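You operate a simulated robot arm through the tools that you are given. There is no shell and no other tool. Be economical: measure what you need, move in short steps, check, and stop when the job is done.

Carry out the task below with a simulated two-armed robot. There is one attempt and no reset: what you move stays moved.

TASK
Wipe up the spill on the console top with the napkin and put it back.

The check looks at the end state, three seconds after you hand in, the way a careful person would. Anything else that was tipped, shoved, dropped, spilled or broken makes it a failure. Flat cloth is picked up by pressing the open fingertips on it (5 to 10 N) and closing them slowly along it; thin cloth reads only 2 to 8 mm in the jaws.

THE ROBOT
Two 7-joint arms with two-finger parallel grippers on one trunk, on a base that drives. Base frame: it is fixed to the floor where the robot stands at the start and does not move with it; the origin is under the middle of the robot, x ahead of it, y to its left, z up. Lengths are in mm, angles in rad, forces in N, time in s.
The left shoulder is at the start at [50, 161, 1098], the right one opposite. Payload 3.43 kg a hand.
The tool frame of a hand sits at the grasp point between the pads (the TCP): z along the fingers, y along the line on which they close. The tips reach 30 mm beyond it. Largest opening 94 mm; finger width 28, thickness 10; the body of the gripper, 50 by 96 mm, starts 55 mm behind the TCP.
Orientation is that of the tool frame in the base frame, as [roll, pitch, yaw] about the fixed x, y, z axes, in that order (R = Rz(yaw) Ry(pitch) Rx(roll)). With the fingers straight down and closing along the base's y, the tool's x points along the base's -x, its y along +y and its z along -z.

THE INTERFACE
- The arms move only by the tool drive_tool. It takes "left_plan", "right_plan" or both (then of equal length, played together; a hand with none holds still); each is a list of rows, each a list of 3 entries, a list of its own where there are three numbers: the shift along the tool's x, y, z in mm, then the turn, a rotation vector about the tool's x, y, z in rad, then the opening, from 0 (shut) to 1 (fully open). In form: [[[dx, dy, dz], [wx, wy, wz], fingers], ...]. A call has 1 to 12 rows; each row shifts and turns the commanded pose from where the row before left it, along the tool's axes as they then stand. Rows are played at 5 a second. More than 50 mm and 0.15 rad between two rows, or a gripper value outside its range, and nothing of the call is played. A pose out of reach is approached as far as the arm can. The call stops where the force on the tool passes 40 N (or 10 N more than at its start, if that is more) or the arm is blocked; 0.2 s more then pass. The fingers move at their own pace (about 45 mm/s each) and stop on an object; they squeeze with about 25 N. The grip force told is the motor's: it shows also when the fingers shut on nothing. Time passes only in rows, and 0.2 s behind the last, so rows that do not move let the fingers close. It gives the time, the measured TCP pose, the force on the tool (base axes), the opening and the grip force at its end, in the units of the frame above (readings bear some noise), with the torque about the TCP (base axes, N m) and any sound that the robot's microphone picked up.
- Cameras (640 x 400 px; columns grow to the right, rows downward): "scene" is now at [132.1, 56.8, 1242.9]; the picture's right is [0.50, -0.87, 0.00], its down [-0.38, -0.22, -0.90] and it looks along [0.78, 0.45, -0.44] (base axes); focal length 254 px, centre (320, 200). "left" rides on the left gripper at [76, -14, -103] in its tool frame; the picture's right is [0.18, 0.98, 0.00], its down [-0.75, 0.14, -0.64] and it looks along [-0.63, 0.12, 0.77] (tool axes); focal length 243 px, centre (320, 200). "right" rides on the right gripper at [76, 14, -103] in its tool frame; the picture's right is [-0.18, 0.98, 0.00], its down [-0.75, -0.14, -0.64] and it looks along [-0.63, -0.12, 0.77] (tool axes); focal length 243 px, centre (320, 200). There is no depth. A picture from a camera that has moved, and an enlarged one, comes with that camera's place and axes in the base frame and with its lens. The place of the scene camera against the robot may be out by one fixed shift of up to 25 mm in any direction.
- capture(camera): a new picture of that camera. It takes no simulated time.
- move_column(by): slides the trunk up (or, below 0, down) by that many mm; the arms and the scene camera ride with it, the base frame stays. It gives what a move gives, with no picture.
- base_move(legs): drives the robot by 1 to 6 legs, each [ahead, left, turn to the left] in mm, mm and rad, along the robot's own axes; the way and the turn of a leg run together, so that a leg with both is an arc; at most 1500 mm and 3.142 rad a leg. The arms and the cameras ride along, it lands a little off, and it stops where it bumps. It gives what a move gives.
- turn_head(pan, tilt): turns the head with the scene camera to pan (to the left, within 1.396 rad either way) and tilt (down, from -0.506 to 1.204), counted from straight ahead of the robot. It gives what a move gives.
- close_up(camera, box): a new picture of the part [left, top, right, bottom] of that camera's present view, enlarged. It takes no simulated time.
- finish_job(): hands the job in; it is judged then, once.

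Go step by step. Nothing tells you exact positions but the pictures and the camera data: compare them with the known pose of the tool, close in by small moves and look again before you grip or let go. The budget is 120 turns and 100 pictures, counting those below and the enlarged ones. Unless the task says otherwise, let go and move clear before handing in, and close with one line.

The tools are called after ">>>" as a command line: name --argument value ..., lists and objects as JSON in quotes. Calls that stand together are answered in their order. drive_tool: Moves the arms, as the interface text tells. Its arguments: {"type":"object","properties":{"left_plan":{"type":"array","items":{"type":"array"}},"right_plan":{"type":"array","items":{"type":"array"}}},"required":[]} The other tools are called the same way: move_column (by) slides the trunk up or down; base_move (legs) drives the base; turn_head (pan, tilt) turns the head that bears the scene camera; capture (camera) takes a picture; close_up (camera, box) takes an enlarged picture of a part of a camera's view; finish_job () hands the job in.

At the start:

```text
time_s: 0.0
left_tool_pos: [365.5, 422.2, 1052.6]
left_tool_rot: [-3.141, 0.0, -3.14]
left_contact_force: [-0.1, -0.4, -0.5]
left_torque: [-0.02, 0.0, -0.01]
left_opening: 94.0
left_finger_force: 0.0
right_tool_pos: [406.1, 53.1, 1090.7]
right_tool_rot: [3.141, 0.0, -3.139]
right_contact_force: [0.0, -1.2, 0.3]
right_torque: [0.01, 0.02, -0.03]
right_opening: 94.0
right_finger_force: 0.0
trunk travel left (down, up): [-125.0, 142.0]
robot x, y, heading: [-1.3, 2.7, 0.004]
head pan, tilt: [0.522, 0.456]
```

scene: 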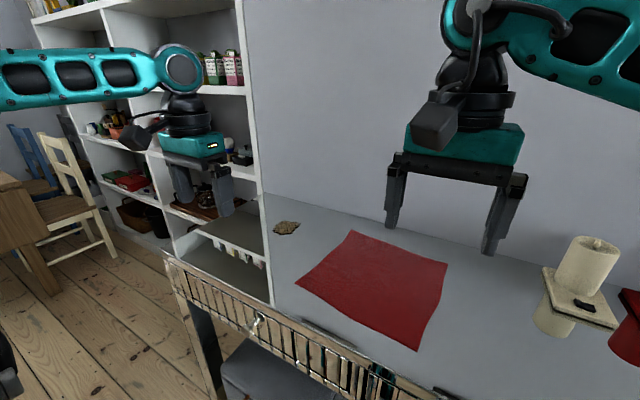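
right: 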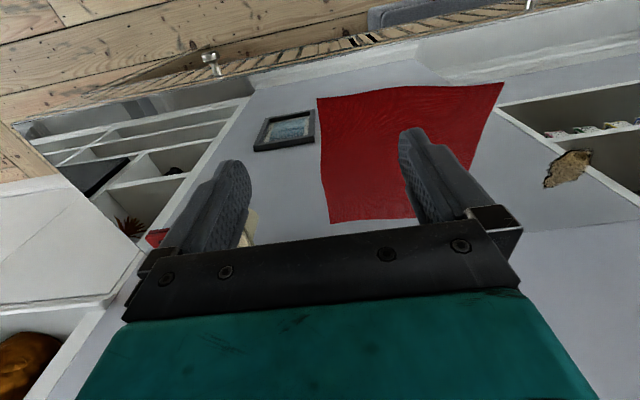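
left: 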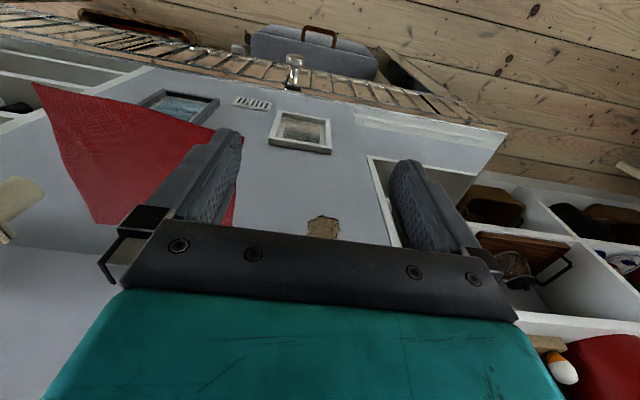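

I see a red napkin on the console, a brown patch to its left that may be the spill, and a candle to the right. I'll look closer before moving anything.

>>> close_up --camera "scene" --box '[240, 190, 480, 400]'

>>> close_up --camera "left" --box '[130, 60, 450, 260]'

>>> turn_head --pan 0.3 --tilt 0.9

>>> capture --camera "scene"

```text
1.90 times, centred on (360, 295) of scene
camera zoom: at [132.1, 56.8, 1242.9], right [0.5, -0.87, 0.0], down [-0.38, -0.22, -0.9], along [0.78, 0.45, -0.44], focal length 484 px, centre (244, 19)
```

zoom: 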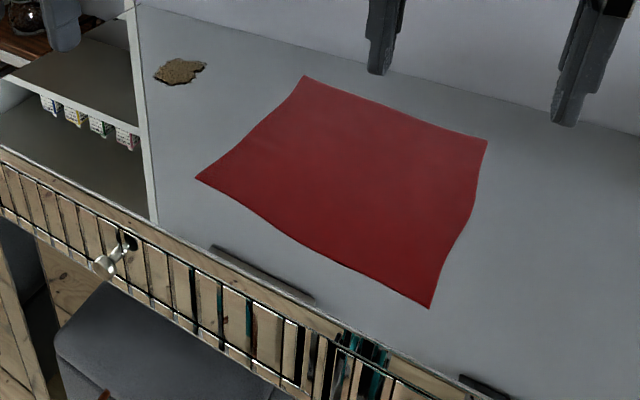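

```text
2.00 times, centred on (290, 160) of left
camera zoom: at [289.8, 407.9, 1154.9], right [-0.19, 0.98, 0.0], down [0.75, 0.14, 0.64], along [0.63, 0.12, -0.77], focal length 485 px, centre (380, 280)
```

zoom: 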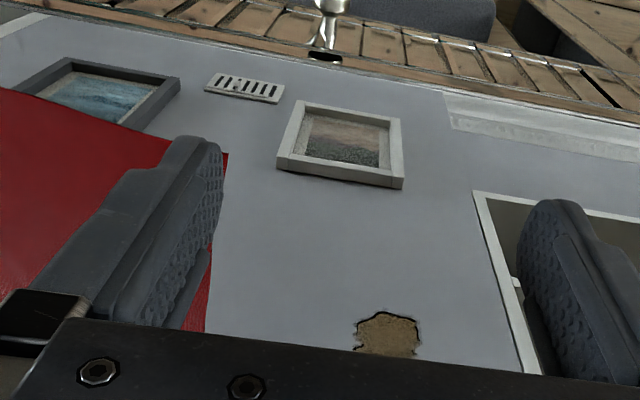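

```text
time_s: 0.9
left_tool_pos: [366.2, 421.2, 1052.6]
left_tool_rot: [-3.141, 0.0, -3.139]
left_contact_force: [0.0, 0.5, -0.2]
left_torque: [-0.02, 0.02, -0.02]
left_opening: 94.0
left_finger_force: 0.1
right_tool_pos: [406.6, 52.7, 1091.5]
right_tool_rot: [-3.141, 0.002, -3.139]
right_contact_force: [0.2, -0.2, -0.5]
right_torque: [0.02, 0.01, 0.0]
right_opening: 94.0
right_finger_force: 0.0
trunk travel left (down, up): [-125.0, 142.0]
robot x, y, heading: [-0.8, 1.9, 0.002]
head pan, tilt: [0.3, 0.901]
```

```text
94 pictures are left
camera scene: at [124.6, 33.4, 1205.1], right [0.3, -0.96, 0.0], down [-0.75, -0.23, -0.62], along [0.59, 0.18, -0.78], focal length 254 px, centre (320, 200)
```

scene: 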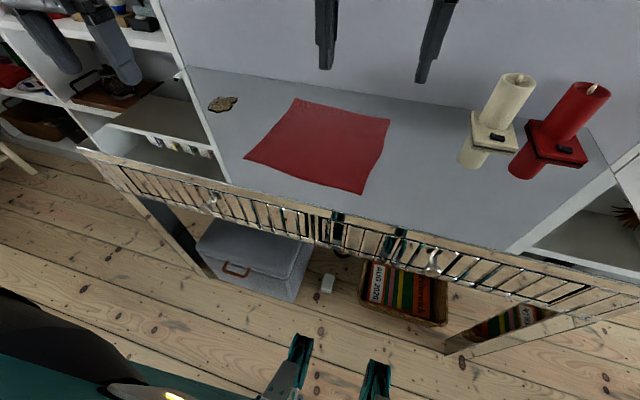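

The wrist view shows small frames near the front edge that the head camera barely shows. I'll take closer views of that edge to understand it.

>>> close_up --camera "scene" --box '[170, 60, 410, 260]'

>>> close_up --camera "right" --box '[200, 20, 640, 240]'

>>> close_up --camera "scene" --box '[360, 60, 640, 310]'

```text
2.00 times, centred on (290, 160) of scene
camera zoom: at [124.6, 33.4, 1205.1], right [0.3, -0.96, 0.0], down [-0.75, -0.23, -0.62], along [0.59, 0.18, -0.78], focal length 508 px, centre (380, 280)
```

zoom: 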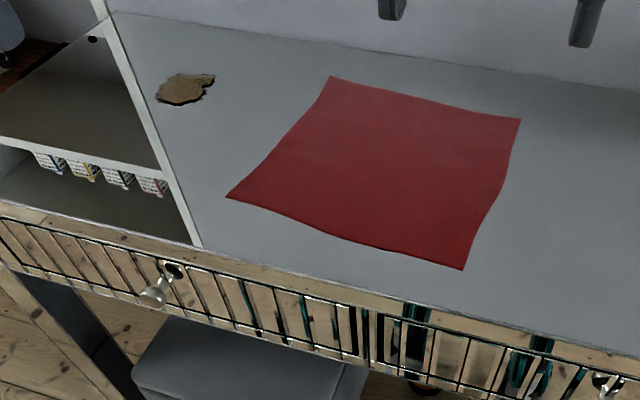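

```text
1.45 times, centred on (420, 130) of right
camera zoom: at [330.4, 67.1, 1193.3], right [0.18, 0.98, 0.0], down [0.75, -0.14, 0.64], along [0.63, -0.12, -0.77], focal length 353 px, centre (174, 302)
```

zoom: 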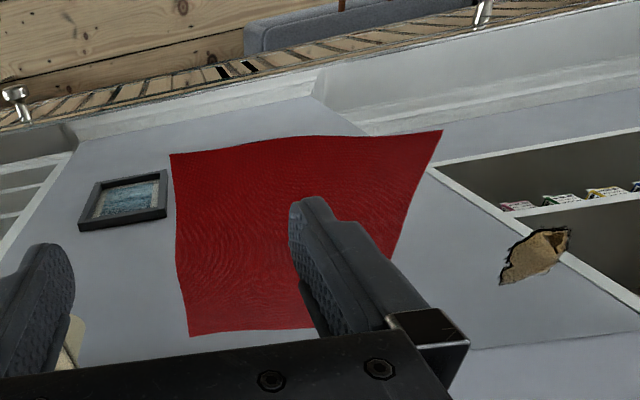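

```text
1.60 times, centred on (500, 185) of scene
camera zoom: at [124.6, 33.4, 1205.1], right [0.3, -0.96, 0.0], down [-0.75, -0.23, -0.62], along [0.59, 0.18, -0.78], focal length 406 px, centre (32, 224)
```

zoom: 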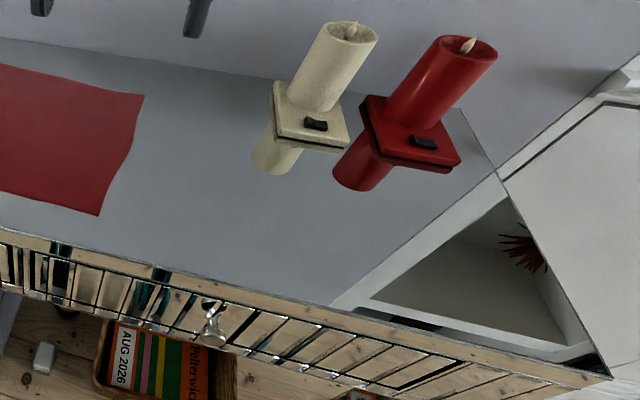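

The top is a mirror: the "frames" are reflections of wall pictures, and the red napkin and brown patch are real. The wrist views put the surface nearer z≈790 than 751, so I'll descend carefully. I'll tuck the left hand inward and then drive the base left so the patch comes within reach.

>>> drive_tool --left_plan '[[[0, -40, 0], [0, 0, 0], 1], [[0, -40, 0], [0, 0, 0], 1], [[-20, -30, 0], [0, 0, 0], 1]]'

>>> base_move --legs '[[0, 200, 0]]'

>>> capture --camera "left"

>>> capture --camera "scene"

```text
time_s: 1.7
left_tool_pos: [384.7, 309.7, 1051.9]
left_tool_rot: [-3.14, 0.001, -3.141]
left_contact_force: [1.0, 0.1, -0.1]
left_torque: [-0.01, -0.02, 0.0]
left_opening: 93.8
left_finger_force: 0.1
right_tool_pos: [407.8, 53.3, 1088.6]
right_tool_rot: [3.142, 0.002, -3.141]
right_contact_force: [-0.3, -0.8, -0.2]
right_torque: [-0.02, -0.01, -0.02]
right_opening: 93.9
right_finger_force: 0.1
trunk travel left (down, up): [-125.0, 142.0]
robot x, y, heading: [3.0, 1.6, 0.004]
head pan, tilt: [0.3, 0.901]
```

```text
time_s: 3.3
left_tool_pos: [386.7, 509.1, 1049.9]
left_tool_rot: [-3.141, -0.001, 3.141]
left_contact_force: [0.3, 0.4, -0.6]
left_torque: [-0.01, -0.01, 0.01]
left_opening: 93.8
left_finger_force: 0.0
right_tool_pos: [405.6, 250.8, 1089.3]
right_tool_rot: [-3.141, 0.003, 3.139]
right_contact_force: [0.4, -0.8, 0.2]
right_torque: [-0.03, 0.01, 0.01]
right_opening: 93.9
right_finger_force: 0.0
trunk travel left (down, up): [-125.0, 142.0]
robot x, y, heading: [3.3, 199.8, -0.006]
head pan, tilt: [0.3, 0.901]
```

```text
90 pictures are left
camera left: at [310.4, 495.5, 1153.6], right [-0.18, 0.98, 0.0], down [0.75, 0.14, 0.64], along [0.63, 0.12, -0.77], focal length 243 px, centre (320, 200)
```

left: 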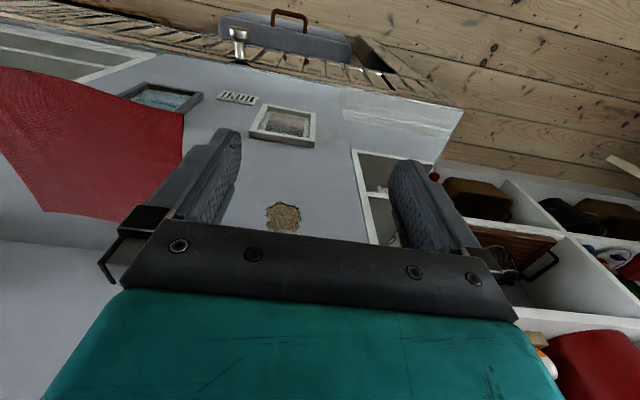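

```text
89 pictures are left
camera scene: at [124.9, 231.5, 1205.0], right [0.29, -0.96, 0.0], down [-0.75, -0.23, -0.62], along [0.59, 0.18, -0.78], focal length 254 px, centre (320, 200)
```

scene: 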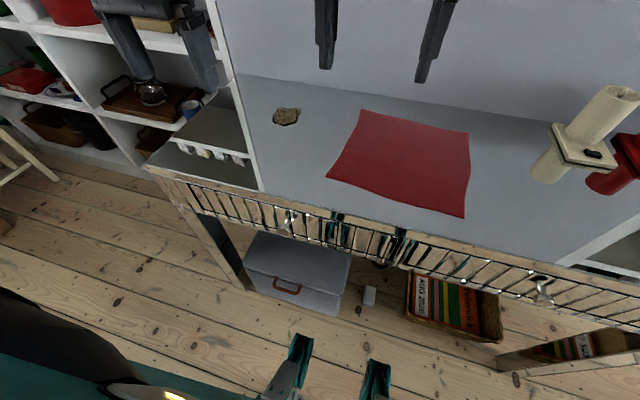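

>>> close_up --camera "left" --box '[244, 192, 324, 242]'

>>> close_up --camera "scene" --box '[240, 85, 336, 145]'

```text
8.00 times, centred on (284, 217) of left
camera zoom: at [310.4, 495.5, 1153.6], right [-0.18, 0.98, 0.0], down [0.75, 0.14, 0.64], along [0.63, 0.12, -0.77], focal length 1941 px, centre (608, 64)
```

zoom: 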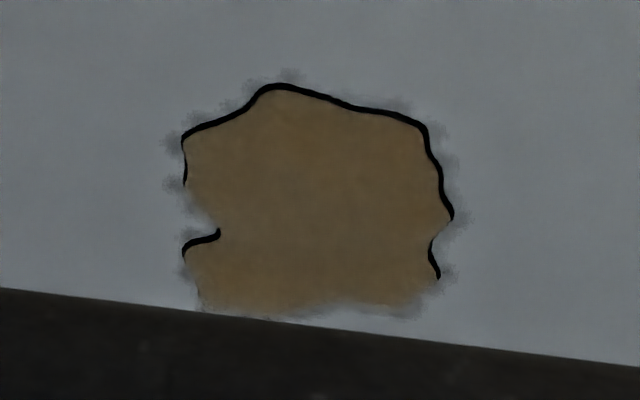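

```text
6.67 times, centred on (288, 115) of scene
camera zoom: at [124.9, 231.5, 1205.0], right [0.29, -0.96, 0.0], down [-0.75, -0.23, -0.62], along [0.59, 0.18, -0.78], focal length 1693 px, centre (533, 767)
```

zoom: 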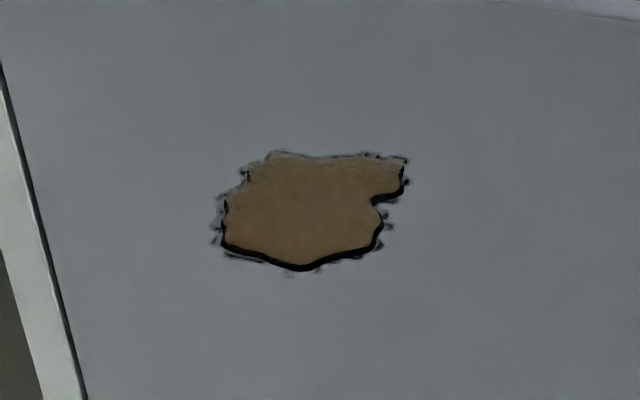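

The brown patch is the spill, about 70 mm across near (670, 488). The napkin is roughly 290 mm square, centred near (612, 168). I plan to pinch its left and right edges with both hands, slide it taut over the spill, wipe, and slide it back. First I'll position the base.

>>> drive_tool --left_plan '[[[0, -40, 0], [0, 0, 0], 1], [[0, -40, 0], [0, 0, 0], 1], [[0, -40, 0], [0, 0, 0], 1]]' --right_plan '[[[0, -40, 0], [0, 0, 0], 1], [[0, -40, 0], [0, 0, 0], 1], [[0, -40, 0], [0, 0, 0], 1]]'

>>> base_move --legs '[[70, 50, 0]]'

>>> turn_head --pan 0.0 --tilt 0.75

>>> capture --camera "scene"

>>> capture --camera "left"

>>> capture --camera "right"

```text
time_s: 4.1
left_tool_pos: [384.8, 384.3, 1053.1]
left_tool_rot: [3.139, 0.0, 3.141]
left_contact_force: [-0.7, 0.2, 0.2]
left_torque: [0.01, -0.02, 0.01]
left_opening: 93.9
left_finger_force: 0.0
right_tool_pos: [406.4, 129.1, 1090.3]
right_tool_rot: [3.139, 0.002, 3.14]
right_contact_force: [0.2, -0.3, 0.1]
right_torque: [0.0, 0.0, 0.01]
right_opening: 94.1
right_finger_force: 0.0
trunk travel left (down, up): [-125.0, 142.0]
robot x, y, heading: [-3.1, 198.9, -0.003]
head pan, tilt: [0.3, 0.901]
```

```text
time_s: 5.2
left_tool_pos: [450.8, 429.6, 1052.3]
left_tool_rot: [-3.141, 0.0, 3.141]
left_contact_force: [-0.2, 0.4, -0.6]
left_torque: [0.01, 0.0, 0.02]
left_opening: 94.1
left_finger_force: 0.2
right_tool_pos: [471.4, 174.3, 1090.7]
right_tool_rot: [3.141, 0.003, 3.14]
right_contact_force: [-0.4, -0.8, 0.9]
right_torque: [0.01, -0.01, -0.02]
right_opening: 94.1
right_finger_force: 0.1
trunk travel left (down, up): [-125.0, 142.0]
robot x, y, heading: [64.1, 242.8, -0.003]
head pan, tilt: [0.3, 0.901]
stopped in leg 1: the robot was blocked; the commanded pose is now the measured one
```

```text
time_s: 6.0
left_tool_pos: [450.1, 430.3, 1052.5]
left_tool_rot: [-3.141, 0.0, 3.141]
left_contact_force: [-0.6, 0.0, 0.8]
left_torque: [0.03, 0.05, 0.01]
left_opening: 94.3
left_finger_force: 0.0
right_tool_pos: [471.8, 175.8, 1090.0]
right_tool_rot: [3.141, 0.001, 3.141]
right_contact_force: [-0.9, -0.6, 0.6]
right_torque: [-0.01, -0.02, 0.01]
right_opening: 94.1
right_finger_force: 0.0
trunk travel left (down, up): [-125.0, 142.0]
robot x, y, heading: [69.0, 242.6, -0.003]
head pan, tilt: [0.0, 0.75]
```

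```text
86 pictures are left
camera scene: at [200.3, 254.2, 1216.9], right [0.0, -1.0, 0.0], down [-0.68, 0.0, -0.73], along [0.73, 0.0, -0.68], focal length 254 px, centre (320, 200)
```

scene: 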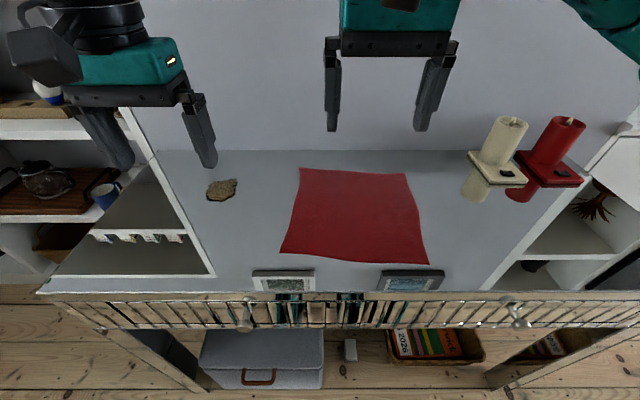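

```text
85 pictures are left
camera left: at [374.7, 417.2, 1155.4], right [-0.18, 0.98, 0.0], down [0.75, 0.14, 0.64], along [0.63, 0.12, -0.77], focal length 243 px, centre (320, 200)
```

left: 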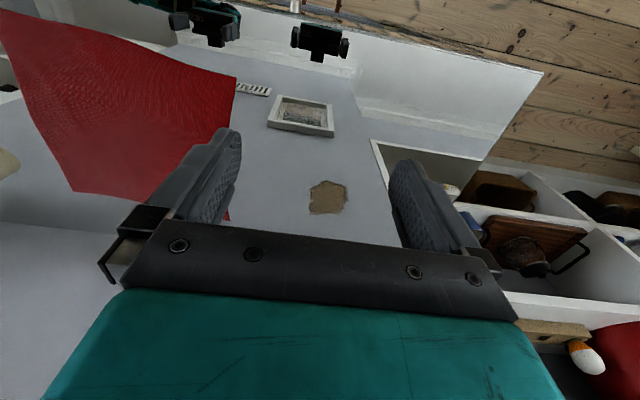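

```text
84 pictures are left
camera right: at [395.5, 190.4, 1193.9], right [0.19, 0.98, 0.0], down [0.75, -0.14, 0.64], along [0.63, -0.12, -0.77], focal length 243 px, centre (320, 200)
```

right: 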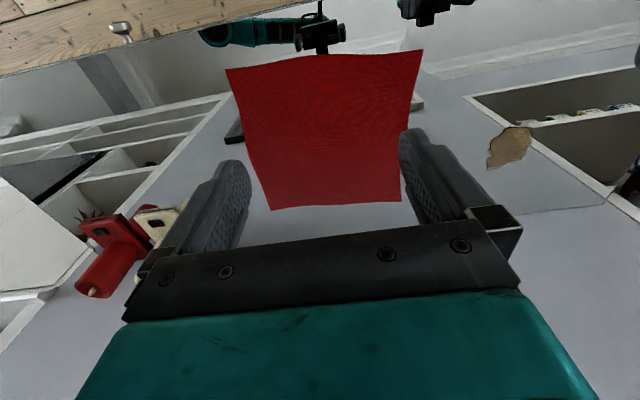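

Both objects are in clear view and I have a reference image of the napkin. Now I bring both hands above the napkin's left and right edges, half open.

>>> drive_tool --left_plan '[[[-29.2, -25.7, 25.4], [0, 0, 0], 0.5], [[-29.2, -25.7, 25.4], [0, 0, 0], 0.5], [[-29.2, -25.7, 25.4], [0, 0, 0], 0.5], [[-29.2, -25.7, 25.4], [0, 0, 0], 0.5], [[-29.2, -25.7, 25.4], [0, 0, 0], 0.5], [[-29.2, -25.7, 25.4], [0, 0, 0], 0.5], [[0, 0, 0], [0, 0, 0], 0.5]]' --right_plan '[[[-21, -20, 31.7], [0, 0, 0], 0.5], [[-21, -20, 31.7], [0, 0, 0], 0.5], [[-21, -20, 31.7], [0, 0, 0], 0.5], [[-21, -20, 31.7], [0, 0, 0], 0.5], [[-21, -20, 31.7], [0, 0, 0], 0.5], [[-21, -20, 31.7], [0, 0, 0], 0.5], [[0, 0, 0], [0, 0, 0], 0.5]]'

>>> capture --camera "left"

>>> capture --camera "right"

>>> capture --camera "scene"

```text
time_s: 7.6
left_tool_pos: [534.7, 392.5, 936.3]
left_tool_rot: [3.141, -0.001, -3.141]
left_contact_force: [-0.2, 0.0, 0.4]
left_torque: [-0.01, 0.02, -0.02]
left_opening: 46.8
left_finger_force: 0.1
left hand out of reach, approached as far as the arm can: row 3, 4, 5, 6
right_tool_pos: [600.5, 55.4, 900.0]
right_tool_rot: [-3.141, 0.001, 3.14]
right_contact_force: [0.2, 0.8, 1.2]
right_torque: [-0.01, -0.02, 0.02]
right_opening: 47.0
right_finger_force: 0.0
trunk travel left (down, up): [-125.0, 142.0]
robot x, y, heading: [65.1, 242.8, -0.002]
head pan, tilt: [0.0, 0.75]
```

```text
83 pictures are left
camera left: at [460.0, 379.7, 1038.6], right [-0.18, 0.98, 0.0], down [0.75, 0.14, 0.64], along [0.63, 0.12, -0.77], focal length 243 px, centre (320, 200)
```

left: 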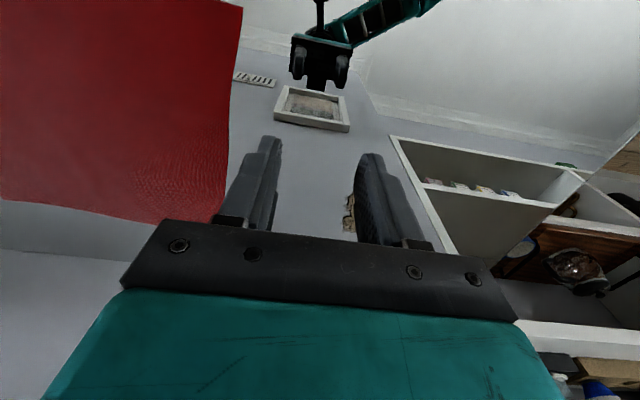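

```text
82 pictures are left
camera right: at [523.9, 70.1, 1002.5], right [0.19, 0.98, 0.0], down [0.75, -0.14, 0.64], along [0.63, -0.12, -0.77], focal length 243 px, centre (320, 200)
```

right: 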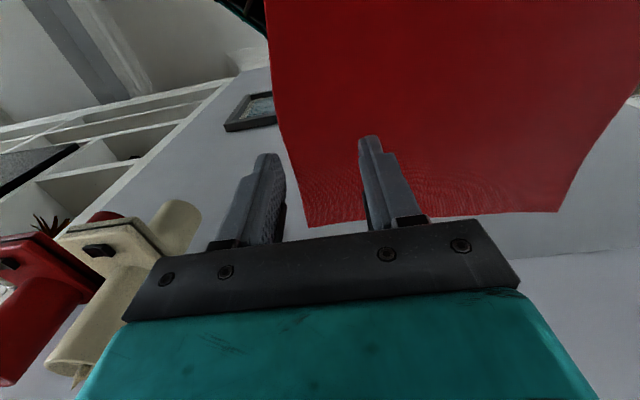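

```text
81 pictures are left
camera scene: at [200.3, 254.2, 1216.9], right [0.0, -1.0, 0.0], down [-0.68, 0.0, -0.73], along [0.73, 0.0, -0.68], focal length 254 px, centre (320, 200)
```

scene: 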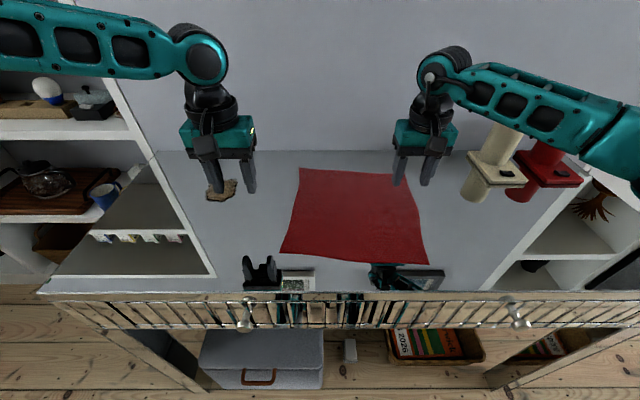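

The left hand could not reach that far across. I'll shift the base right so both hands are on their own sides.

>>> base_move --legs '[[0, -80, 0]]'

>>> drive_tool --left_plan '[[[-30, -12, 12], [0, 0, 0], 0.5], [[-30, -12, 12], [0, 0, 0], 0.5], [[-30, -12, 12], [0, 0, 0], 0.5], [[0, 0, 0], [0, 0, 0], 0.5]]' --right_plan '[[[0, 25, 0], [0, 0, 0], 0.5], [[0, 25, 0], [0, 0, 0], 0.5], [[0, 25, 0], [0, 0, 0], 0.5], [[0, 0, 0], [0, 0, 0], 0.5]]'

```text
time_s: 8.7
left_tool_pos: [535.5, 313.8, 936.3]
left_tool_rot: [-3.141, -0.001, -3.141]
left_contact_force: [0.3, -0.4, -0.3]
left_torque: [-0.01, -0.02, 0.02]
left_opening: 46.9
left_finger_force: 0.1
right_tool_pos: [598.6, -23.9, 899.9]
right_tool_rot: [3.137, 0.004, 3.141]
right_contact_force: [-1.0, -0.4, -0.9]
right_torque: [0.05, -0.02, -0.02]
right_opening: 46.9
right_finger_force: 0.0
trunk travel left (down, up): [-125.0, 142.0]
robot x, y, heading: [59.8, 161.7, -0.004]
head pan, tilt: [0.0, 0.75]
```

```text
time_s: 9.7
left_tool_pos: [563.8, 343.6, 926.0]
left_tool_rot: [-3.14, 0.003, 3.141]
left_contact_force: [0.5, 0.6, 0.2]
left_torque: [0.0, 0.01, -0.03]
left_opening: 47.2
left_finger_force: 0.1
left hand out of reach, approached as far as the arm can: row 1, 2, 3
right_tool_pos: [598.8, 49.6, 899.0]
right_tool_rot: [-3.14, 0.002, 3.14]
right_contact_force: [0.2, 0.3, -0.8]
right_torque: [-0.04, -0.01, 0.01]
right_opening: 46.9
right_finger_force: 0.1
trunk travel left (down, up): [-125.0, 142.0]
robot x, y, heading: [68.9, 165.7, 0.001]
head pan, tilt: [0.0, 0.75]
```

The left arm seems limited by its configuration rather than by distance. I'll try going outward first and then forward.

>>> drive_tool --left_plan '[[[0, 40, 0], [0, 0, 0], 0.5], [[-30, 30, 0], [0, 0, 0], 0.5], [[-40, 0, 0], [0, 0, 0], 0.5], [[0, 0, 0], [0, 0, 0], 0.5]]'

>>> capture --camera "scene"

```text
time_s: 10.7
left_tool_pos: [621.7, 419.7, 931.8]
left_tool_rot: [-3.14, 0.001, 3.141]
left_contact_force: [-0.8, 0.2, -0.1]
left_torque: [0.0, -0.03, 0.01]
left_opening: 47.2
left_finger_force: 0.1
left hand out of reach, approached as far as the arm can: row 3
right_tool_pos: [599.7, 50.2, 898.3]
right_tool_rot: [3.141, 0.002, 3.138]
right_contact_force: [-0.2, 0.5, -0.2]
right_torque: [0.02, 0.0, 0.04]
right_opening: 47.2
right_finger_force: 0.1
trunk travel left (down, up): [-125.0, 142.0]
robot x, y, heading: [65.1, 160.0, -0.008]
head pan, tilt: [0.0, 0.75]
```

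```text
80 pictures are left
camera scene: at [200.2, 174.3, 1216.9], right [0.0, -1.0, 0.0], down [-0.68, 0.0, -0.73], along [0.73, 0.0, -0.68], focal length 254 px, centre (320, 200)
```

scene: 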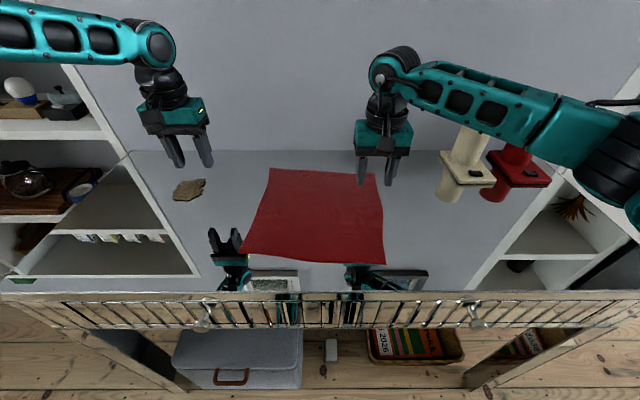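

>>> drive_tool --left_plan '[[[0, -5, 0], [0, 0, 0.14], 0.5], [[0, -5, 0], [0, 0, 0.14], 0.5], [[0, -5, 0], [0, 0, 0.14], 0.5], [[0, -30, 0], [0, 0, 0], 0.5], [[0, -30, 0], [0, 0, 0], 0.5], [[0, 0, 0], [0, 0, 0], 0.5]]'

```text
time_s: 12.1
left_tool_pos: [581.6, 356.9, 933.4]
left_tool_rot: [-3.142, 0.003, 2.72]
left_contact_force: [-0.2, 0.8, -0.8]
left_torque: [-0.02, 0.04, 0.0]
left_opening: 46.9
left_finger_force: 0.1
left hand out of reach, approached as far as the arm can: row 2, 4, 5
right_tool_pos: [598.6, 49.6, 900.3]
right_tool_rot: [3.14, 0.002, 3.141]
right_contact_force: [0.0, 0.8, 0.0]
right_torque: [0.03, -0.03, -0.02]
right_opening: 47.0
right_finger_force: 0.1
trunk travel left (down, up): [-125.0, 142.0]
robot x, y, heading: [65.2, 163.9, -0.003]
head pan, tilt: [0.0, 0.75]
```

>>> drive_tool --left_plan '[[[0, 0, 0], [0, 0, -0.14], 0.5], [[0, 0, 0], [0, 0, -0.14], 0.5], [[0, 0, 0], [0, 0, -0.14], 0.5], [[0, 0, 0], [0, 0, -0.14], 0.5], [[0, 0, 0], [0, 0, -0.14], 0.5], [[0, 0, 0], [0, 0, -0.14], 0.5], [[0, -30, 0], [0, 0, 0], 0.5], [[-20, -30, 0], [0, 0, 0], 0.5], [[0, 0, 0], [0, 0, 0], 0.5]]'

>>> capture --camera "scene"

```text
time_s: 14.1
left_tool_pos: [580.5, 353.2, 944.1]
left_tool_rot: [-3.139, 0.002, -2.723]
left_contact_force: [0.2, 0.3, 0.5]
left_torque: [0.0, 0.01, 0.02]
left_opening: 47.1
left_finger_force: 0.0
left hand out of reach, approached as far as the arm can: row 7, 8
right_tool_pos: [599.9, 50.9, 898.6]
right_tool_rot: [-3.14, 0.001, 3.139]
right_contact_force: [-0.7, -0.5, 1.1]
right_torque: [0.01, -0.01, 0.01]
right_opening: 46.8
right_finger_force: 0.1
trunk travel left (down, up): [-125.0, 142.0]
robot x, y, heading: [60.8, 162.4, -0.005]
head pan, tilt: [0.0, 0.75]
```

```text
79 pictures are left
camera scene: at [200.1, 174.4, 1216.9], right [0.0, -1.0, 0.0], down [-0.68, 0.0, -0.73], along [0.73, 0.0, -0.68], focal length 254 px, centre (320, 200)
```

scene: 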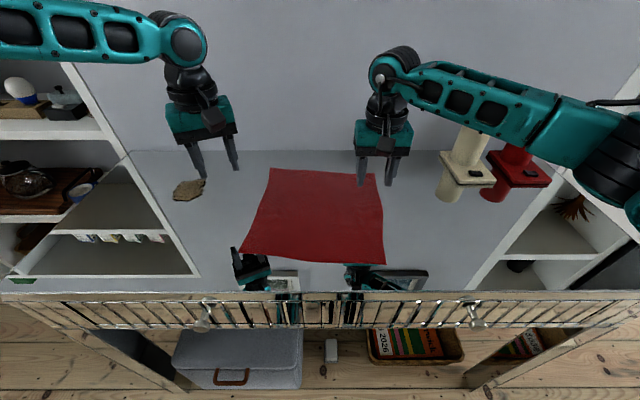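

Yaw isn't the limit. I'll retract the left hand toward the body, lower it there, and approach forward at low height to change the arm posture.

>>> drive_tool --left_plan '[[[40, 0, -20], [0, 0, 0.14], 0.5], [[40, 0, -20], [0, 0, 0.14], 0.5], [[40, 0, 0], [0, 0, 0.14], 0.5], [[40, 0, 0], [0, 0, 0], 0.5], [[20, -40, 0], [0, 0, 0], 0.5], [[0, -30, 30], [0, 0, 0], 0.5], [[0, 0, 40], [0, 0, 0], 0.5], [[0, 0, 0], [0, 0, 0], 0.5]]'

```text
time_s: 15.9
left_tool_pos: [404.1, 261.3, 917.1]
left_tool_rot: [-3.14, 0.001, -3.141]
left_contact_force: [0.4, 0.3, 0.2]
left_torque: [0.01, 0.01, 0.05]
left_opening: 46.8
left_finger_force: 0.0
left hand out of reach, approached as far as the arm can: row 7
right_tool_pos: [598.9, 49.4, 898.9]
right_tool_rot: [3.141, 0.002, 3.14]
right_contact_force: [-0.3, 0.3, -0.1]
right_torque: [-0.01, 0.02, -0.02]
right_opening: 47.0
right_finger_force: 0.0
trunk travel left (down, up): [-125.0, 142.0]
robot x, y, heading: [64.3, 164.1, -0.003]
head pan, tilt: [0.0, 0.75]
```

Lower is harder for the left arm, so lowering the trunk should help. I raise both hands first, then bring the trunk down.

>>> drive_tool --left_plan '[[[0, 0, -40], [0, 0, 0], 0.5], [[0, 0, -40], [0, 0, 0], 0.5], [[0, 0, -20], [0, 0, 0], 0.5]]' --right_plan '[[[0, 0, -40], [0, 0, 0], 0.5], [[0, 0, -40], [0, 0, 0], 0.5], [[0, 0, -40], [0, 0, 0], 0.5]]'

>>> move_column --by -115

>>> drive_tool --left_plan '[[[-40, 0, 0], [0, 0, 0], 0.5], [[-40, 0, 0], [0, 0, 0], 0.5], [[-40, 0, 0], [0, 0, 0], 0.5], [[-40, 5, 0], [0, 0, 0], 0.5], [[-40, 5, 0], [0, 0, 0], 0.5], [[0, 0, 0], [0, 0, 0], 0.5]]'

```text
time_s: 16.7
left_tool_pos: [403.7, 259.1, 1017.0]
left_tool_rot: [-3.141, -0.001, -3.14]
left_contact_force: [0.3, -0.6, -0.4]
left_torque: [-0.01, -0.01, -0.01]
left_opening: 47.3
left_finger_force: 0.1
right_tool_pos: [599.0, 54.3, 1021.2]
right_tool_rot: [-3.141, 0.002, 3.14]
right_contact_force: [0.3, 0.2, 0.3]
right_torque: [-0.01, 0.0, -0.02]
right_opening: 47.1
right_finger_force: 0.0
trunk travel left (down, up): [-125.0, 142.0]
robot x, y, heading: [67.0, 162.9, -0.004]
head pan, tilt: [0.0, 0.75]
```

```text
time_s: 18.1
left_tool_pos: [404.2, 258.8, 900.9]
left_tool_rot: [3.141, 0.0, -3.14]
left_contact_force: [0.4, 0.1, -0.3]
left_torque: [0.01, 0.02, 0.03]
left_opening: 46.9
left_finger_force: 0.0
right_tool_pos: [599.3, 52.4, 905.7]
right_tool_rot: [-3.14, 0.001, 3.139]
right_contact_force: [-0.2, 0.3, 0.6]
right_torque: [0.02, 0.01, 0.03]
right_opening: 47.0
right_finger_force: 0.3
trunk travel left (down, up): [-10.0, 257.0]
robot x, y, heading: [61.4, 167.1, -0.008]
head pan, tilt: [0.0, 0.75]
```

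```text
time_s: 19.6
left_tool_pos: [563.6, 326.4, 900.7]
left_tool_rot: [-3.14, 0.002, 3.14]
left_contact_force: [0.6, 0.5, -0.1]
left_torque: [0.0, -0.01, 0.02]
left_opening: 46.9
left_finger_force: 0.0
left hand out of reach, approached as far as the arm can: row 2, 3, 4, 5
right_tool_pos: [598.4, 53.3, 905.8]
right_tool_rot: [3.14, 0.001, 3.14]
right_contact_force: [-0.4, 0.5, -0.2]
right_torque: [-0.01, 0.0, 0.0]
right_opening: 47.3
right_finger_force: 0.0
trunk travel left (down, up): [-10.0, 257.0]
robot x, y, heading: [66.8, 162.7, -0.002]
head pan, tilt: [0.0, 0.75]
```

I'll test how far inward the right arm can go at this height, to decide how to place the base.

>>> drive_tool --right_plan '[[[0, 30, 0], [0, 0, 0], 0.5], [[0, 30, 0], [0, 0, 0], 0.5], [[0, 30, 0], [0, 0, 0], 0.5], [[0, 30, 0], [0, 0, 0], 0.5], [[0, 0, 0], [0, 0, 0], 0.5]]' --left_plan '[[[0, 20, 0], [0, 0, 0], 0.5], [[0, 20, 0], [0, 0, 0], 0.5], [[0, 20, 0], [0, 0, 0], 0.5], [[0, 20, 0], [0, 0, 0], 0.5], [[0, 0, 0], [0, 0, 0], 0.5]]'

```text
time_s: 20.8
left_tool_pos: [564.1, 406.1, 899.7]
left_tool_rot: [-3.141, 0.003, -3.142]
left_contact_force: [0.4, -0.1, 0.2]
left_torque: [-0.02, 0.02, 0.01]
left_opening: 46.8
left_finger_force: 0.1
right_tool_pos: [599.8, 172.1, 906.9]
right_tool_rot: [-3.141, 0.003, 3.14]
right_contact_force: [-0.3, 0.2, 0.4]
right_torque: [0.0, -0.02, 0.03]
right_opening: 46.9
right_finger_force: 0.1
trunk travel left (down, up): [-10.0, 257.0]
robot x, y, heading: [67.5, 164.7, -0.012]
head pan, tilt: [0.0, 0.75]
```

The right arm reaches across the midline freely. I'll test a further cross-reach, which decides whether a two-handed slide works with the robot turned slightly right.

>>> drive_tool --left_plan '[[[0, 30, 0], [0, 0, 0], 0.5], [[0, 30, 0], [0, 0, 0], 0.5], [[0, 0, 0], [0, 0, 0], 0.5], [[0, 0, 0], [0, 0, 0], 0.5], [[0, 0, 0], [0, 0, 0], 0.5]]' --right_plan '[[[-15, 32, 0], [0, 0, 0], 0.5], [[-15, 32, 0], [0, 0, 0], 0.5], [[-15, 32, 0], [0, 0, 0], 0.5], [[-10, 32, 0], [0, 0, 0], 0.5], [[0, 0, 0], [0, 0, 0], 0.5]]'

```text
time_s: 21.9
left_tool_pos: [566.3, 464.0, 900.1]
left_tool_rot: [-3.141, 0.001, 3.141]
left_contact_force: [-0.7, 0.0, -0.1]
left_torque: [0.02, -0.02, 0.03]
left_opening: 46.7
left_finger_force: 0.1
right_tool_pos: [619.5, 239.5, 902.6]
right_tool_rot: [3.141, 0.004, 3.139]
right_contact_force: [-1.0, -0.1, 0.5]
right_torque: [-0.07, 0.0, 0.01]
right_opening: 46.9
right_finger_force: 0.0
right hand out of reach, approached as far as the arm can: row 2, 3, 4
trunk travel left (down, up): [-10.0, 257.0]
robot x, y, heading: [62.8, 164.4, 0.0]
head pan, tilt: [0.0, 0.75]
```

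Now I test the left arm's forward reach near the spill, slightly lower.

>>> drive_tool --left_plan '[[[-30, 0, 10], [0, 0, 0], 0.5], [[-30, 0, 10], [0, 0, 0], 0.5], [[-30, 0, 10], [0, 0, 0], 0.5], [[-20, 0, 0], [0, 0, 0], 0.5], [[0, 0, 0], [0, 0, 0], 0.5]]'

>>> capture --camera "scene"

```text
time_s: 23.1
left_tool_pos: [647.1, 468.8, 872.3]
left_tool_rot: [-3.141, 0.002, 3.14]
left_contact_force: [-1.0, 0.4, 0.4]
left_torque: [-0.03, -0.01, 0.01]
left_opening: 47.0
left_finger_force: 0.1
left hand out of reach, approached as far as the arm can: row 3, 4
right_tool_pos: [619.7, 237.5, 902.1]
right_tool_rot: [3.141, 0.003, 3.14]
right_contact_force: [0.1, 0.1, -0.2]
right_torque: [-0.05, 0.01, -0.04]
right_opening: 47.0
right_finger_force: 0.2
trunk travel left (down, up): [-10.0, 257.0]
robot x, y, heading: [68.1, 166.2, -0.004]
head pan, tilt: [0.0, 0.75]
```

```text
78 pictures are left
camera scene: at [200.0, 174.4, 1101.9], right [0.0, -1.0, 0.0], down [-0.68, 0.0, -0.73], along [0.73, 0.0, -0.68], focal length 254 px, centre (320, 200)
```

scene: 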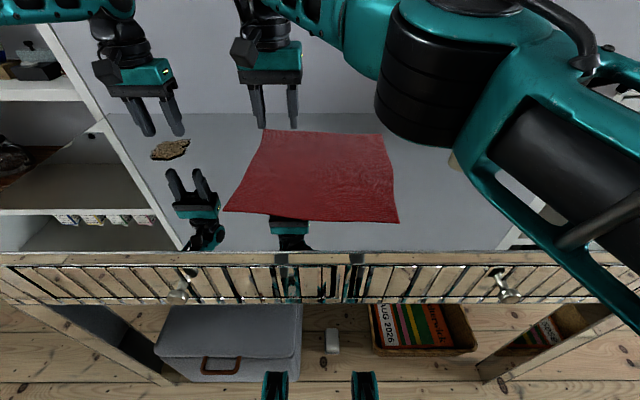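

The left arm is held back by an outward elbow posture, while the right arm started across the body and reaches well. I'll move the right hand away and swing the left hand high and across to try to re-seat its elbow.

>>> drive_tool --left_plan '[[[35, -10, -35], [0, 0, 0], 0.5], [[35, -10, -35], [0, 0, 0], 0.5], [[40, -20, -20], [0, 0, 0], 0.5], [[40, -25, -10], [0, 0, 0], 0.5], [[40, -25, 0], [0, 0, 0], 0.5], [[20, -40, 0], [0, 0, 0], 0.5], [[0, -45, 0], [0, 0, 0], 0.5], [[0, -45, 0], [0, 0, 0], 0.5], [[0, -45, 0], [0, 0, 0], 0.5], [[0, -45, 0], [0, 0, 0], 0.5], [[0, -45, 0], [0, 0, 0], 0.5], [[0, 0, 0], [0, 0, 0], 0.5]]' --right_plan '[[[0, -45, 0], [0, 0, 0], 0.5], [[0, -45, 0], [0, 0, 0], 0.5], [[0, -45, 0], [0, 0, 0], 0.5], [[0, -45, 0], [0, 0, 0], 0.5], [[0, -45, 0], [0, 0, 0], 0.5], [[30, -30, 0], [0, 0, 0], 0.5], [[30, -30, 0], [0, 0, 0], 0.5], [[0, 0, 0], [0, 0, 0], 0.5], [[0, 0, 0], [0, 0, 0], 0.5], [[0, 0, 0], [0, 0, 0], 0.5], [[0, 0, 0], [0, 0, 0], 0.5], [[0, 0, 0], [0, 0, 0], 0.5]]'

```text
refused: row 1 steps farther than a row can; nothing moved
```

>>> drive_tool --left_plan '[[[35, -10, -30], [0, 0, 0], 0.5], [[35, -10, -30], [0, 0, 0], 0.5], [[40, -20, -20], [0, 0, 0], 0.5], [[40, -25, -10], [0, 0, 0], 0.5], [[40, -25, 0], [0, 0, 0], 0.5], [[20, -40, 0], [0, 0, 0], 0.5], [[0, -45, 0], [0, 0, 0], 0.5], [[0, -45, 0], [0, 0, 0], 0.5], [[0, -45, 0], [0, 0, 0], 0.5], [[0, -45, 0], [0, 0, 0], 0.5], [[0, -45, 0], [0, 0, 0], 0.5], [[0, 0, 0], [0, 0, 0], 0.5]]' --right_plan '[[[0, -45, 0], [0, 0, 0], 0.5], [[0, -45, 0], [0, 0, 0], 0.5], [[0, -45, 0], [0, 0, 0], 0.5], [[0, -45, 0], [0, 0, 0], 0.5], [[0, -45, 0], [0, 0, 0], 0.5], [[30, -30, 0], [0, 0, 0], 0.5], [[30, -20, 0], [0, 0, 0], 0.5], [[0, 0, 0], [0, 0, 0], 0.5], [[0, 0, 0], [0, 0, 0], 0.5], [[0, 0, 0], [0, 0, 0], 0.5], [[0, 0, 0], [0, 0, 0], 0.5], [[0, 0, 0], [0, 0, 0], 0.5]]'

>>> capture --camera "scene"

```text
time_s: 25.8
left_tool_pos: [437.5, 260.7, 959.5]
left_tool_rot: [-3.141, 0.002, 3.141]
left_contact_force: [0.7, 0.7, -1.4]
left_torque: [-0.02, -0.02, 0.03]
left_opening: 46.9
left_finger_force: 0.1
left hand out of reach, approached as far as the arm can: row 8, 9, 10, 11
right_tool_pos: [557.9, -36.4, 901.9]
right_tool_rot: [3.141, 0.001, 3.139]
right_contact_force: [-0.3, 0.2, -0.5]
right_torque: [0.02, 0.0, -0.01]
right_opening: 47.2
right_finger_force: 0.1
trunk travel left (down, up): [-10.0, 257.0]
robot x, y, heading: [65.7, 162.5, 0.0]
head pan, tilt: [0.0, 0.75]
```

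```text
77 pictures are left
camera scene: at [200.1, 174.4, 1101.9], right [0.0, -1.0, 0.0], down [-0.68, 0.0, -0.73], along [0.73, 0.0, -0.68], focal length 254 px, centre (320, 200)
```

scene: 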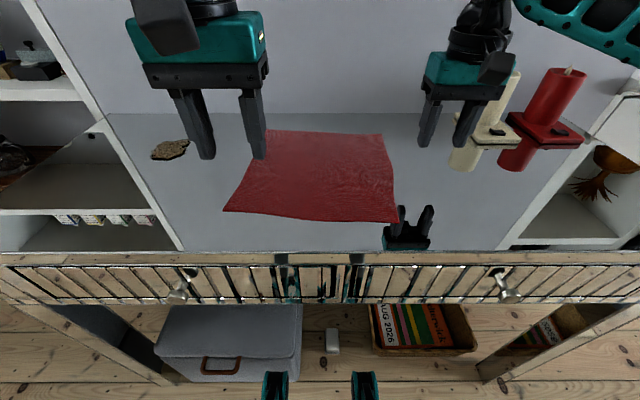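

The left arm has a hard inward limit, so I'll turn the robot about 0.3 rad to the right, which puts napkin and spill in both arms' good range. First I bring the right hand in and raise both, clear of the candles.

>>> drive_tool --left_plan '[[[0, 20, -20], [0, 0, 0], 0.5], [[0, 20, -20], [0, 0, 0], 0.5], [[0, 0, 0], [0, 0, 0], 0.5], [[0, 0, 0], [0, 0, 0], 0.5]]' --right_plan '[[[10, 35, -20], [0, 0, 0], 0.5], [[10, 35, -20], [0, 0, 0], 0.5], [[10, 35, -20], [0, 0, 0], 0.5], [[10, 20, 0], [0, 0, 0], 0.5]]'

>>> move_column --by 60

>>> base_move --legs '[[0, 25, -0.3]]'

>>> turn_head --pan 0.3 --tilt 0.75

>>> capture --camera "scene"

```text
time_s: 26.8
left_tool_pos: [438.2, 300.6, 999.8]
left_tool_rot: [-3.139, -0.001, -3.141]
left_contact_force: [0.7, -0.5, 0.3]
left_torque: [0.02, 0.0, 0.02]
left_opening: 46.9
left_finger_force: 0.1
right_tool_pos: [517.8, 88.9, 961.0]
right_tool_rot: [3.141, 0.003, 3.137]
right_contact_force: [0.2, 0.8, 0.4]
right_torque: [0.02, -0.01, -0.02]
right_opening: 47.1
right_finger_force: 0.1
trunk travel left (down, up): [-10.0, 257.0]
robot x, y, heading: [62.8, 162.8, -0.004]
head pan, tilt: [0.0, 0.75]
```

```text
time_s: 27.8
left_tool_pos: [438.8, 300.7, 1058.2]
left_tool_rot: [-3.142, 0.001, -3.139]
left_contact_force: [0.3, 0.4, -0.4]
left_torque: [-0.02, 0.01, 0.05]
left_opening: 46.9
left_finger_force: 0.2
right_tool_pos: [517.4, 88.5, 1020.3]
right_tool_rot: [-3.141, 0.003, 3.139]
right_contact_force: [0.2, 0.4, -0.6]
right_torque: [-0.02, 0.02, -0.01]
right_opening: 47.0
right_finger_force: 0.0
trunk travel left (down, up): [-70.0, 197.0]
robot x, y, heading: [65.2, 160.1, -0.007]
head pan, tilt: [0.0, 0.75]
```

```text
time_s: 29.1
left_tool_pos: [464.9, 206.9, 1058.2]
left_tool_rot: [-3.14, -0.001, 2.84]
left_contact_force: [-0.2, 0.7, -0.2]
left_torque: [0.01, 0.01, 0.01]
left_opening: 47.1
left_finger_force: 0.1
right_tool_pos: [478.5, -18.8, 1020.4]
right_tool_rot: [3.14, 0.001, 2.839]
right_contact_force: [-0.5, -0.4, 1.1]
right_torque: [0.0, -0.01, 0.01]
right_opening: 46.9
right_finger_force: 0.0
trunk travel left (down, up): [-70.0, 197.0]
robot x, y, heading: [69.0, 185.1, -0.299]
head pan, tilt: [0.0, 0.75]
```

```text
time_s: 29.9
left_tool_pos: [464.8, 207.2, 1057.7]
left_tool_rot: [-3.138, 0.0, 2.839]
left_contact_force: [-0.5, 0.2, 0.6]
left_torque: [-0.01, 0.02, 0.0]
left_opening: 47.2
left_finger_force: 0.1
right_tool_pos: [478.9, -17.9, 1019.7]
right_tool_rot: [3.142, 0.001, 2.837]
right_contact_force: [-0.1, -0.4, 0.0]
right_torque: [-0.02, 0.02, 0.02]
right_opening: 47.1
right_finger_force: 0.1
trunk travel left (down, up): [-70.0, 197.0]
robot x, y, heading: [65.4, 188.1, -0.303]
head pan, tilt: [0.3, 0.75]
```

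```text
76 pictures are left
camera scene: at [202.0, 186.5, 1161.9], right [0.0, -1.0, 0.0], down [-0.68, 0.0, -0.73], along [0.73, 0.0, -0.68], focal length 254 px, centre (320, 200)
```

scene: 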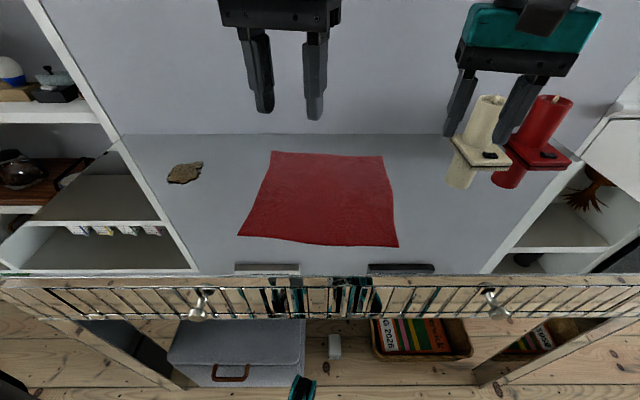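

The turn worked and clear space remains. Now I square the tools and bring both hands above the napkin edges at z≈900.

>>> drive_tool --left_plan '[[[0, 0, 0], [0, 0, -0.148], 0.5], [[0, 0, 0], [0, 0, -0.148], 0.5], [[-29, 13, 26.3], [0, 0, 0], 0.5], [[-29, 13, 26.3], [0, 0, 0], 0.5], [[-29, 13, 26.3], [0, 0, 0], 0.5], [[-29, 13, 26.3], [0, 0, 0], 0.5], [[-29, 13, 26.3], [0, 0, 0], 0.5], [[-29, 13, 26.3], [0, 0, 0], 0.5], [[0, 0, 0], [0, 0, 0], 0.5]]' --right_plan '[[[0, 0, 0], [0, 0, -0.148], 0.5], [[0, 0, 0], [0, 0, -0.148], 0.5], [[-10.2, 10.5, 20], [0, 0, 0], 0.5], [[-10.2, 10.5, 20], [0, 0, 0], 0.5], [[-10.2, 10.5, 20], [0, 0, 0], 0.5], [[-10.2, 10.5, 20], [0, 0, 0], 0.5], [[-10.2, 10.5, 20], [0, 0, 0], 0.5], [[-10.2, 10.5, 20], [0, 0, 0], 0.5], [[0, 0, 0], [0, 0, 0], 0.5]]'

>>> capture --camera "left"

>>> capture --camera "right"

>>> capture --camera "scene"

```text
time_s: 31.9
left_tool_pos: [641.4, 283.7, 900.0]
left_tool_rot: [3.141, 0.003, 3.136]
left_contact_force: [-0.6, 0.3, -0.7]
left_torque: [-0.02, 0.01, -0.02]
left_opening: 47.3
left_finger_force: 0.1
right_tool_pos: [542.0, 44.5, 898.7]
right_tool_rot: [3.141, 0.001, 3.136]
right_contact_force: [-0.6, 0.0, -0.8]
right_torque: [-0.01, 0.03, -0.03]
right_opening: 47.1
right_finger_force: 0.1
trunk travel left (down, up): [-70.0, 197.0]
robot x, y, heading: [67.7, 189.6, -0.306]
head pan, tilt: [0.3, 0.75]
```

```text
75 pictures are left
camera left: at [565.2, 272.4, 1002.4], right [-0.18, 0.98, 0.0], down [0.75, 0.14, 0.64], along [0.63, 0.11, -0.77], focal length 243 px, centre (320, 200)
```

left: 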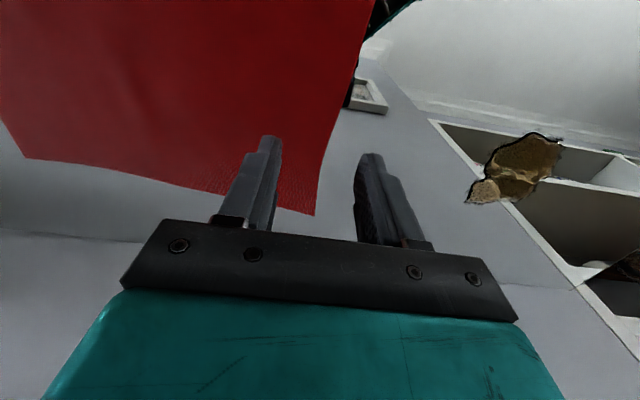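

```text
74 pictures are left
camera right: at [466.2, 59.4, 1002.5], right [0.19, 0.98, 0.0], down [0.75, -0.15, 0.64], along [0.63, -0.12, -0.77], focal length 243 px, centre (320, 200)
```

right: 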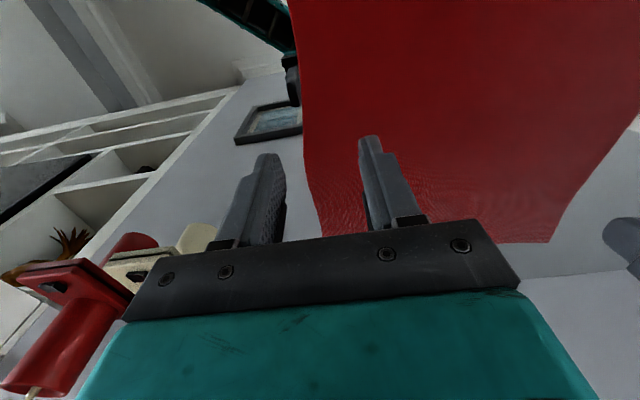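

```text
73 pictures are left
camera scene: at [202.0, 186.5, 1161.9], right [0.0, -1.0, 0.0], down [-0.68, 0.0, -0.73], along [0.73, 0.0, -0.68], focal length 254 px, centre (320, 200)
```

scene: 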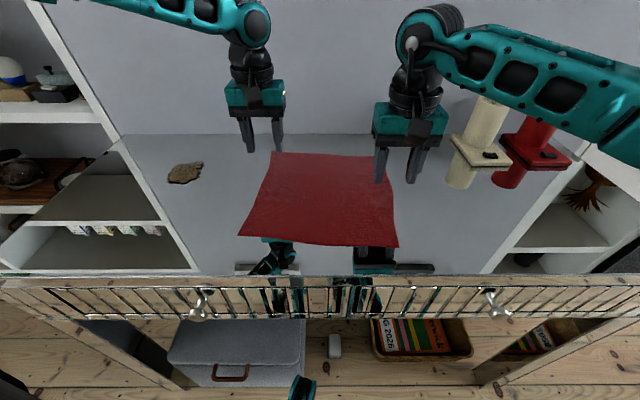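

The napkin's left edge is at y≈310 and its right edge at y≈27 where I'll grip, with the surface near z≈793. I adjust inward and descend close to the cloth.

>>> drive_tool --left_plan '[[[0, -6, 20], [0, 0, 0], 0.5], [[0, -6, 20], [0, 0, 0], 0.5], [[0, 0, 20], [0, 0, 0], 0.5], [[0, 0, 5], [0, 0, 0], 0.5]]' --right_plan '[[[0, 11, 20], [0, 0, 0], 0.5], [[0, 11, 20], [0, 0, 0], 0.5], [[0, 0, 20], [0, 0, 0], 0.5], [[0, 0, 5], [0, 0, 0], 0.5]]'

>>> capture --camera "left"

>>> capture --camera "right"

```text
time_s: 32.9
left_tool_pos: [640.9, 270.4, 834.6]
left_tool_rot: [-3.14, 0.002, 3.136]
left_contact_force: [0.5, -0.5, 0.6]
left_torque: [-0.02, -0.01, -0.02]
left_opening: 47.3
left_finger_force: 0.1
right_tool_pos: [540.1, 66.8, 834.9]
right_tool_rot: [-3.141, 0.003, 3.134]
right_contact_force: [1.1, 0.7, 0.2]
right_torque: [0.04, 0.03, 0.0]
right_opening: 46.8
right_finger_force: 0.0
trunk travel left (down, up): [-70.0, 197.0]
robot x, y, heading: [67.0, 193.2, -0.299]
head pan, tilt: [0.3, 0.75]
```

```text
72 pictures are left
camera left: at [564.5, 259.0, 937.4], right [-0.18, 0.98, 0.0], down [0.75, 0.14, 0.64], along [0.63, 0.11, -0.77], focal length 243 px, centre (320, 200)
```

left: 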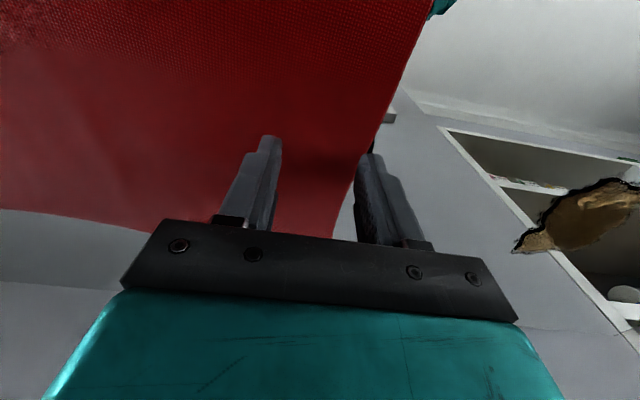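

```text
71 pictures are left
camera right: at [464.8, 81.5, 938.1], right [0.19, 0.98, 0.0], down [0.75, -0.15, 0.64], along [0.63, -0.12, -0.77], focal length 243 px, centre (320, 200)
```

right: 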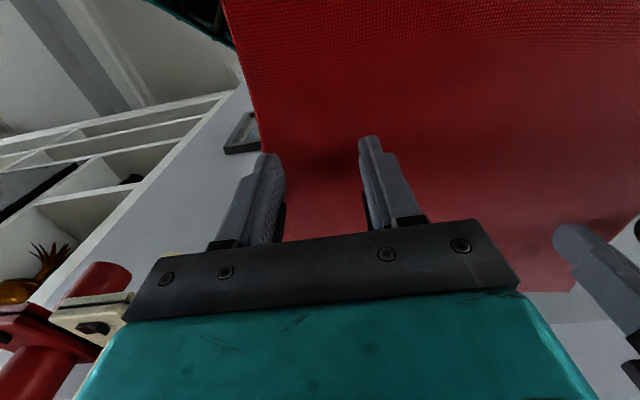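

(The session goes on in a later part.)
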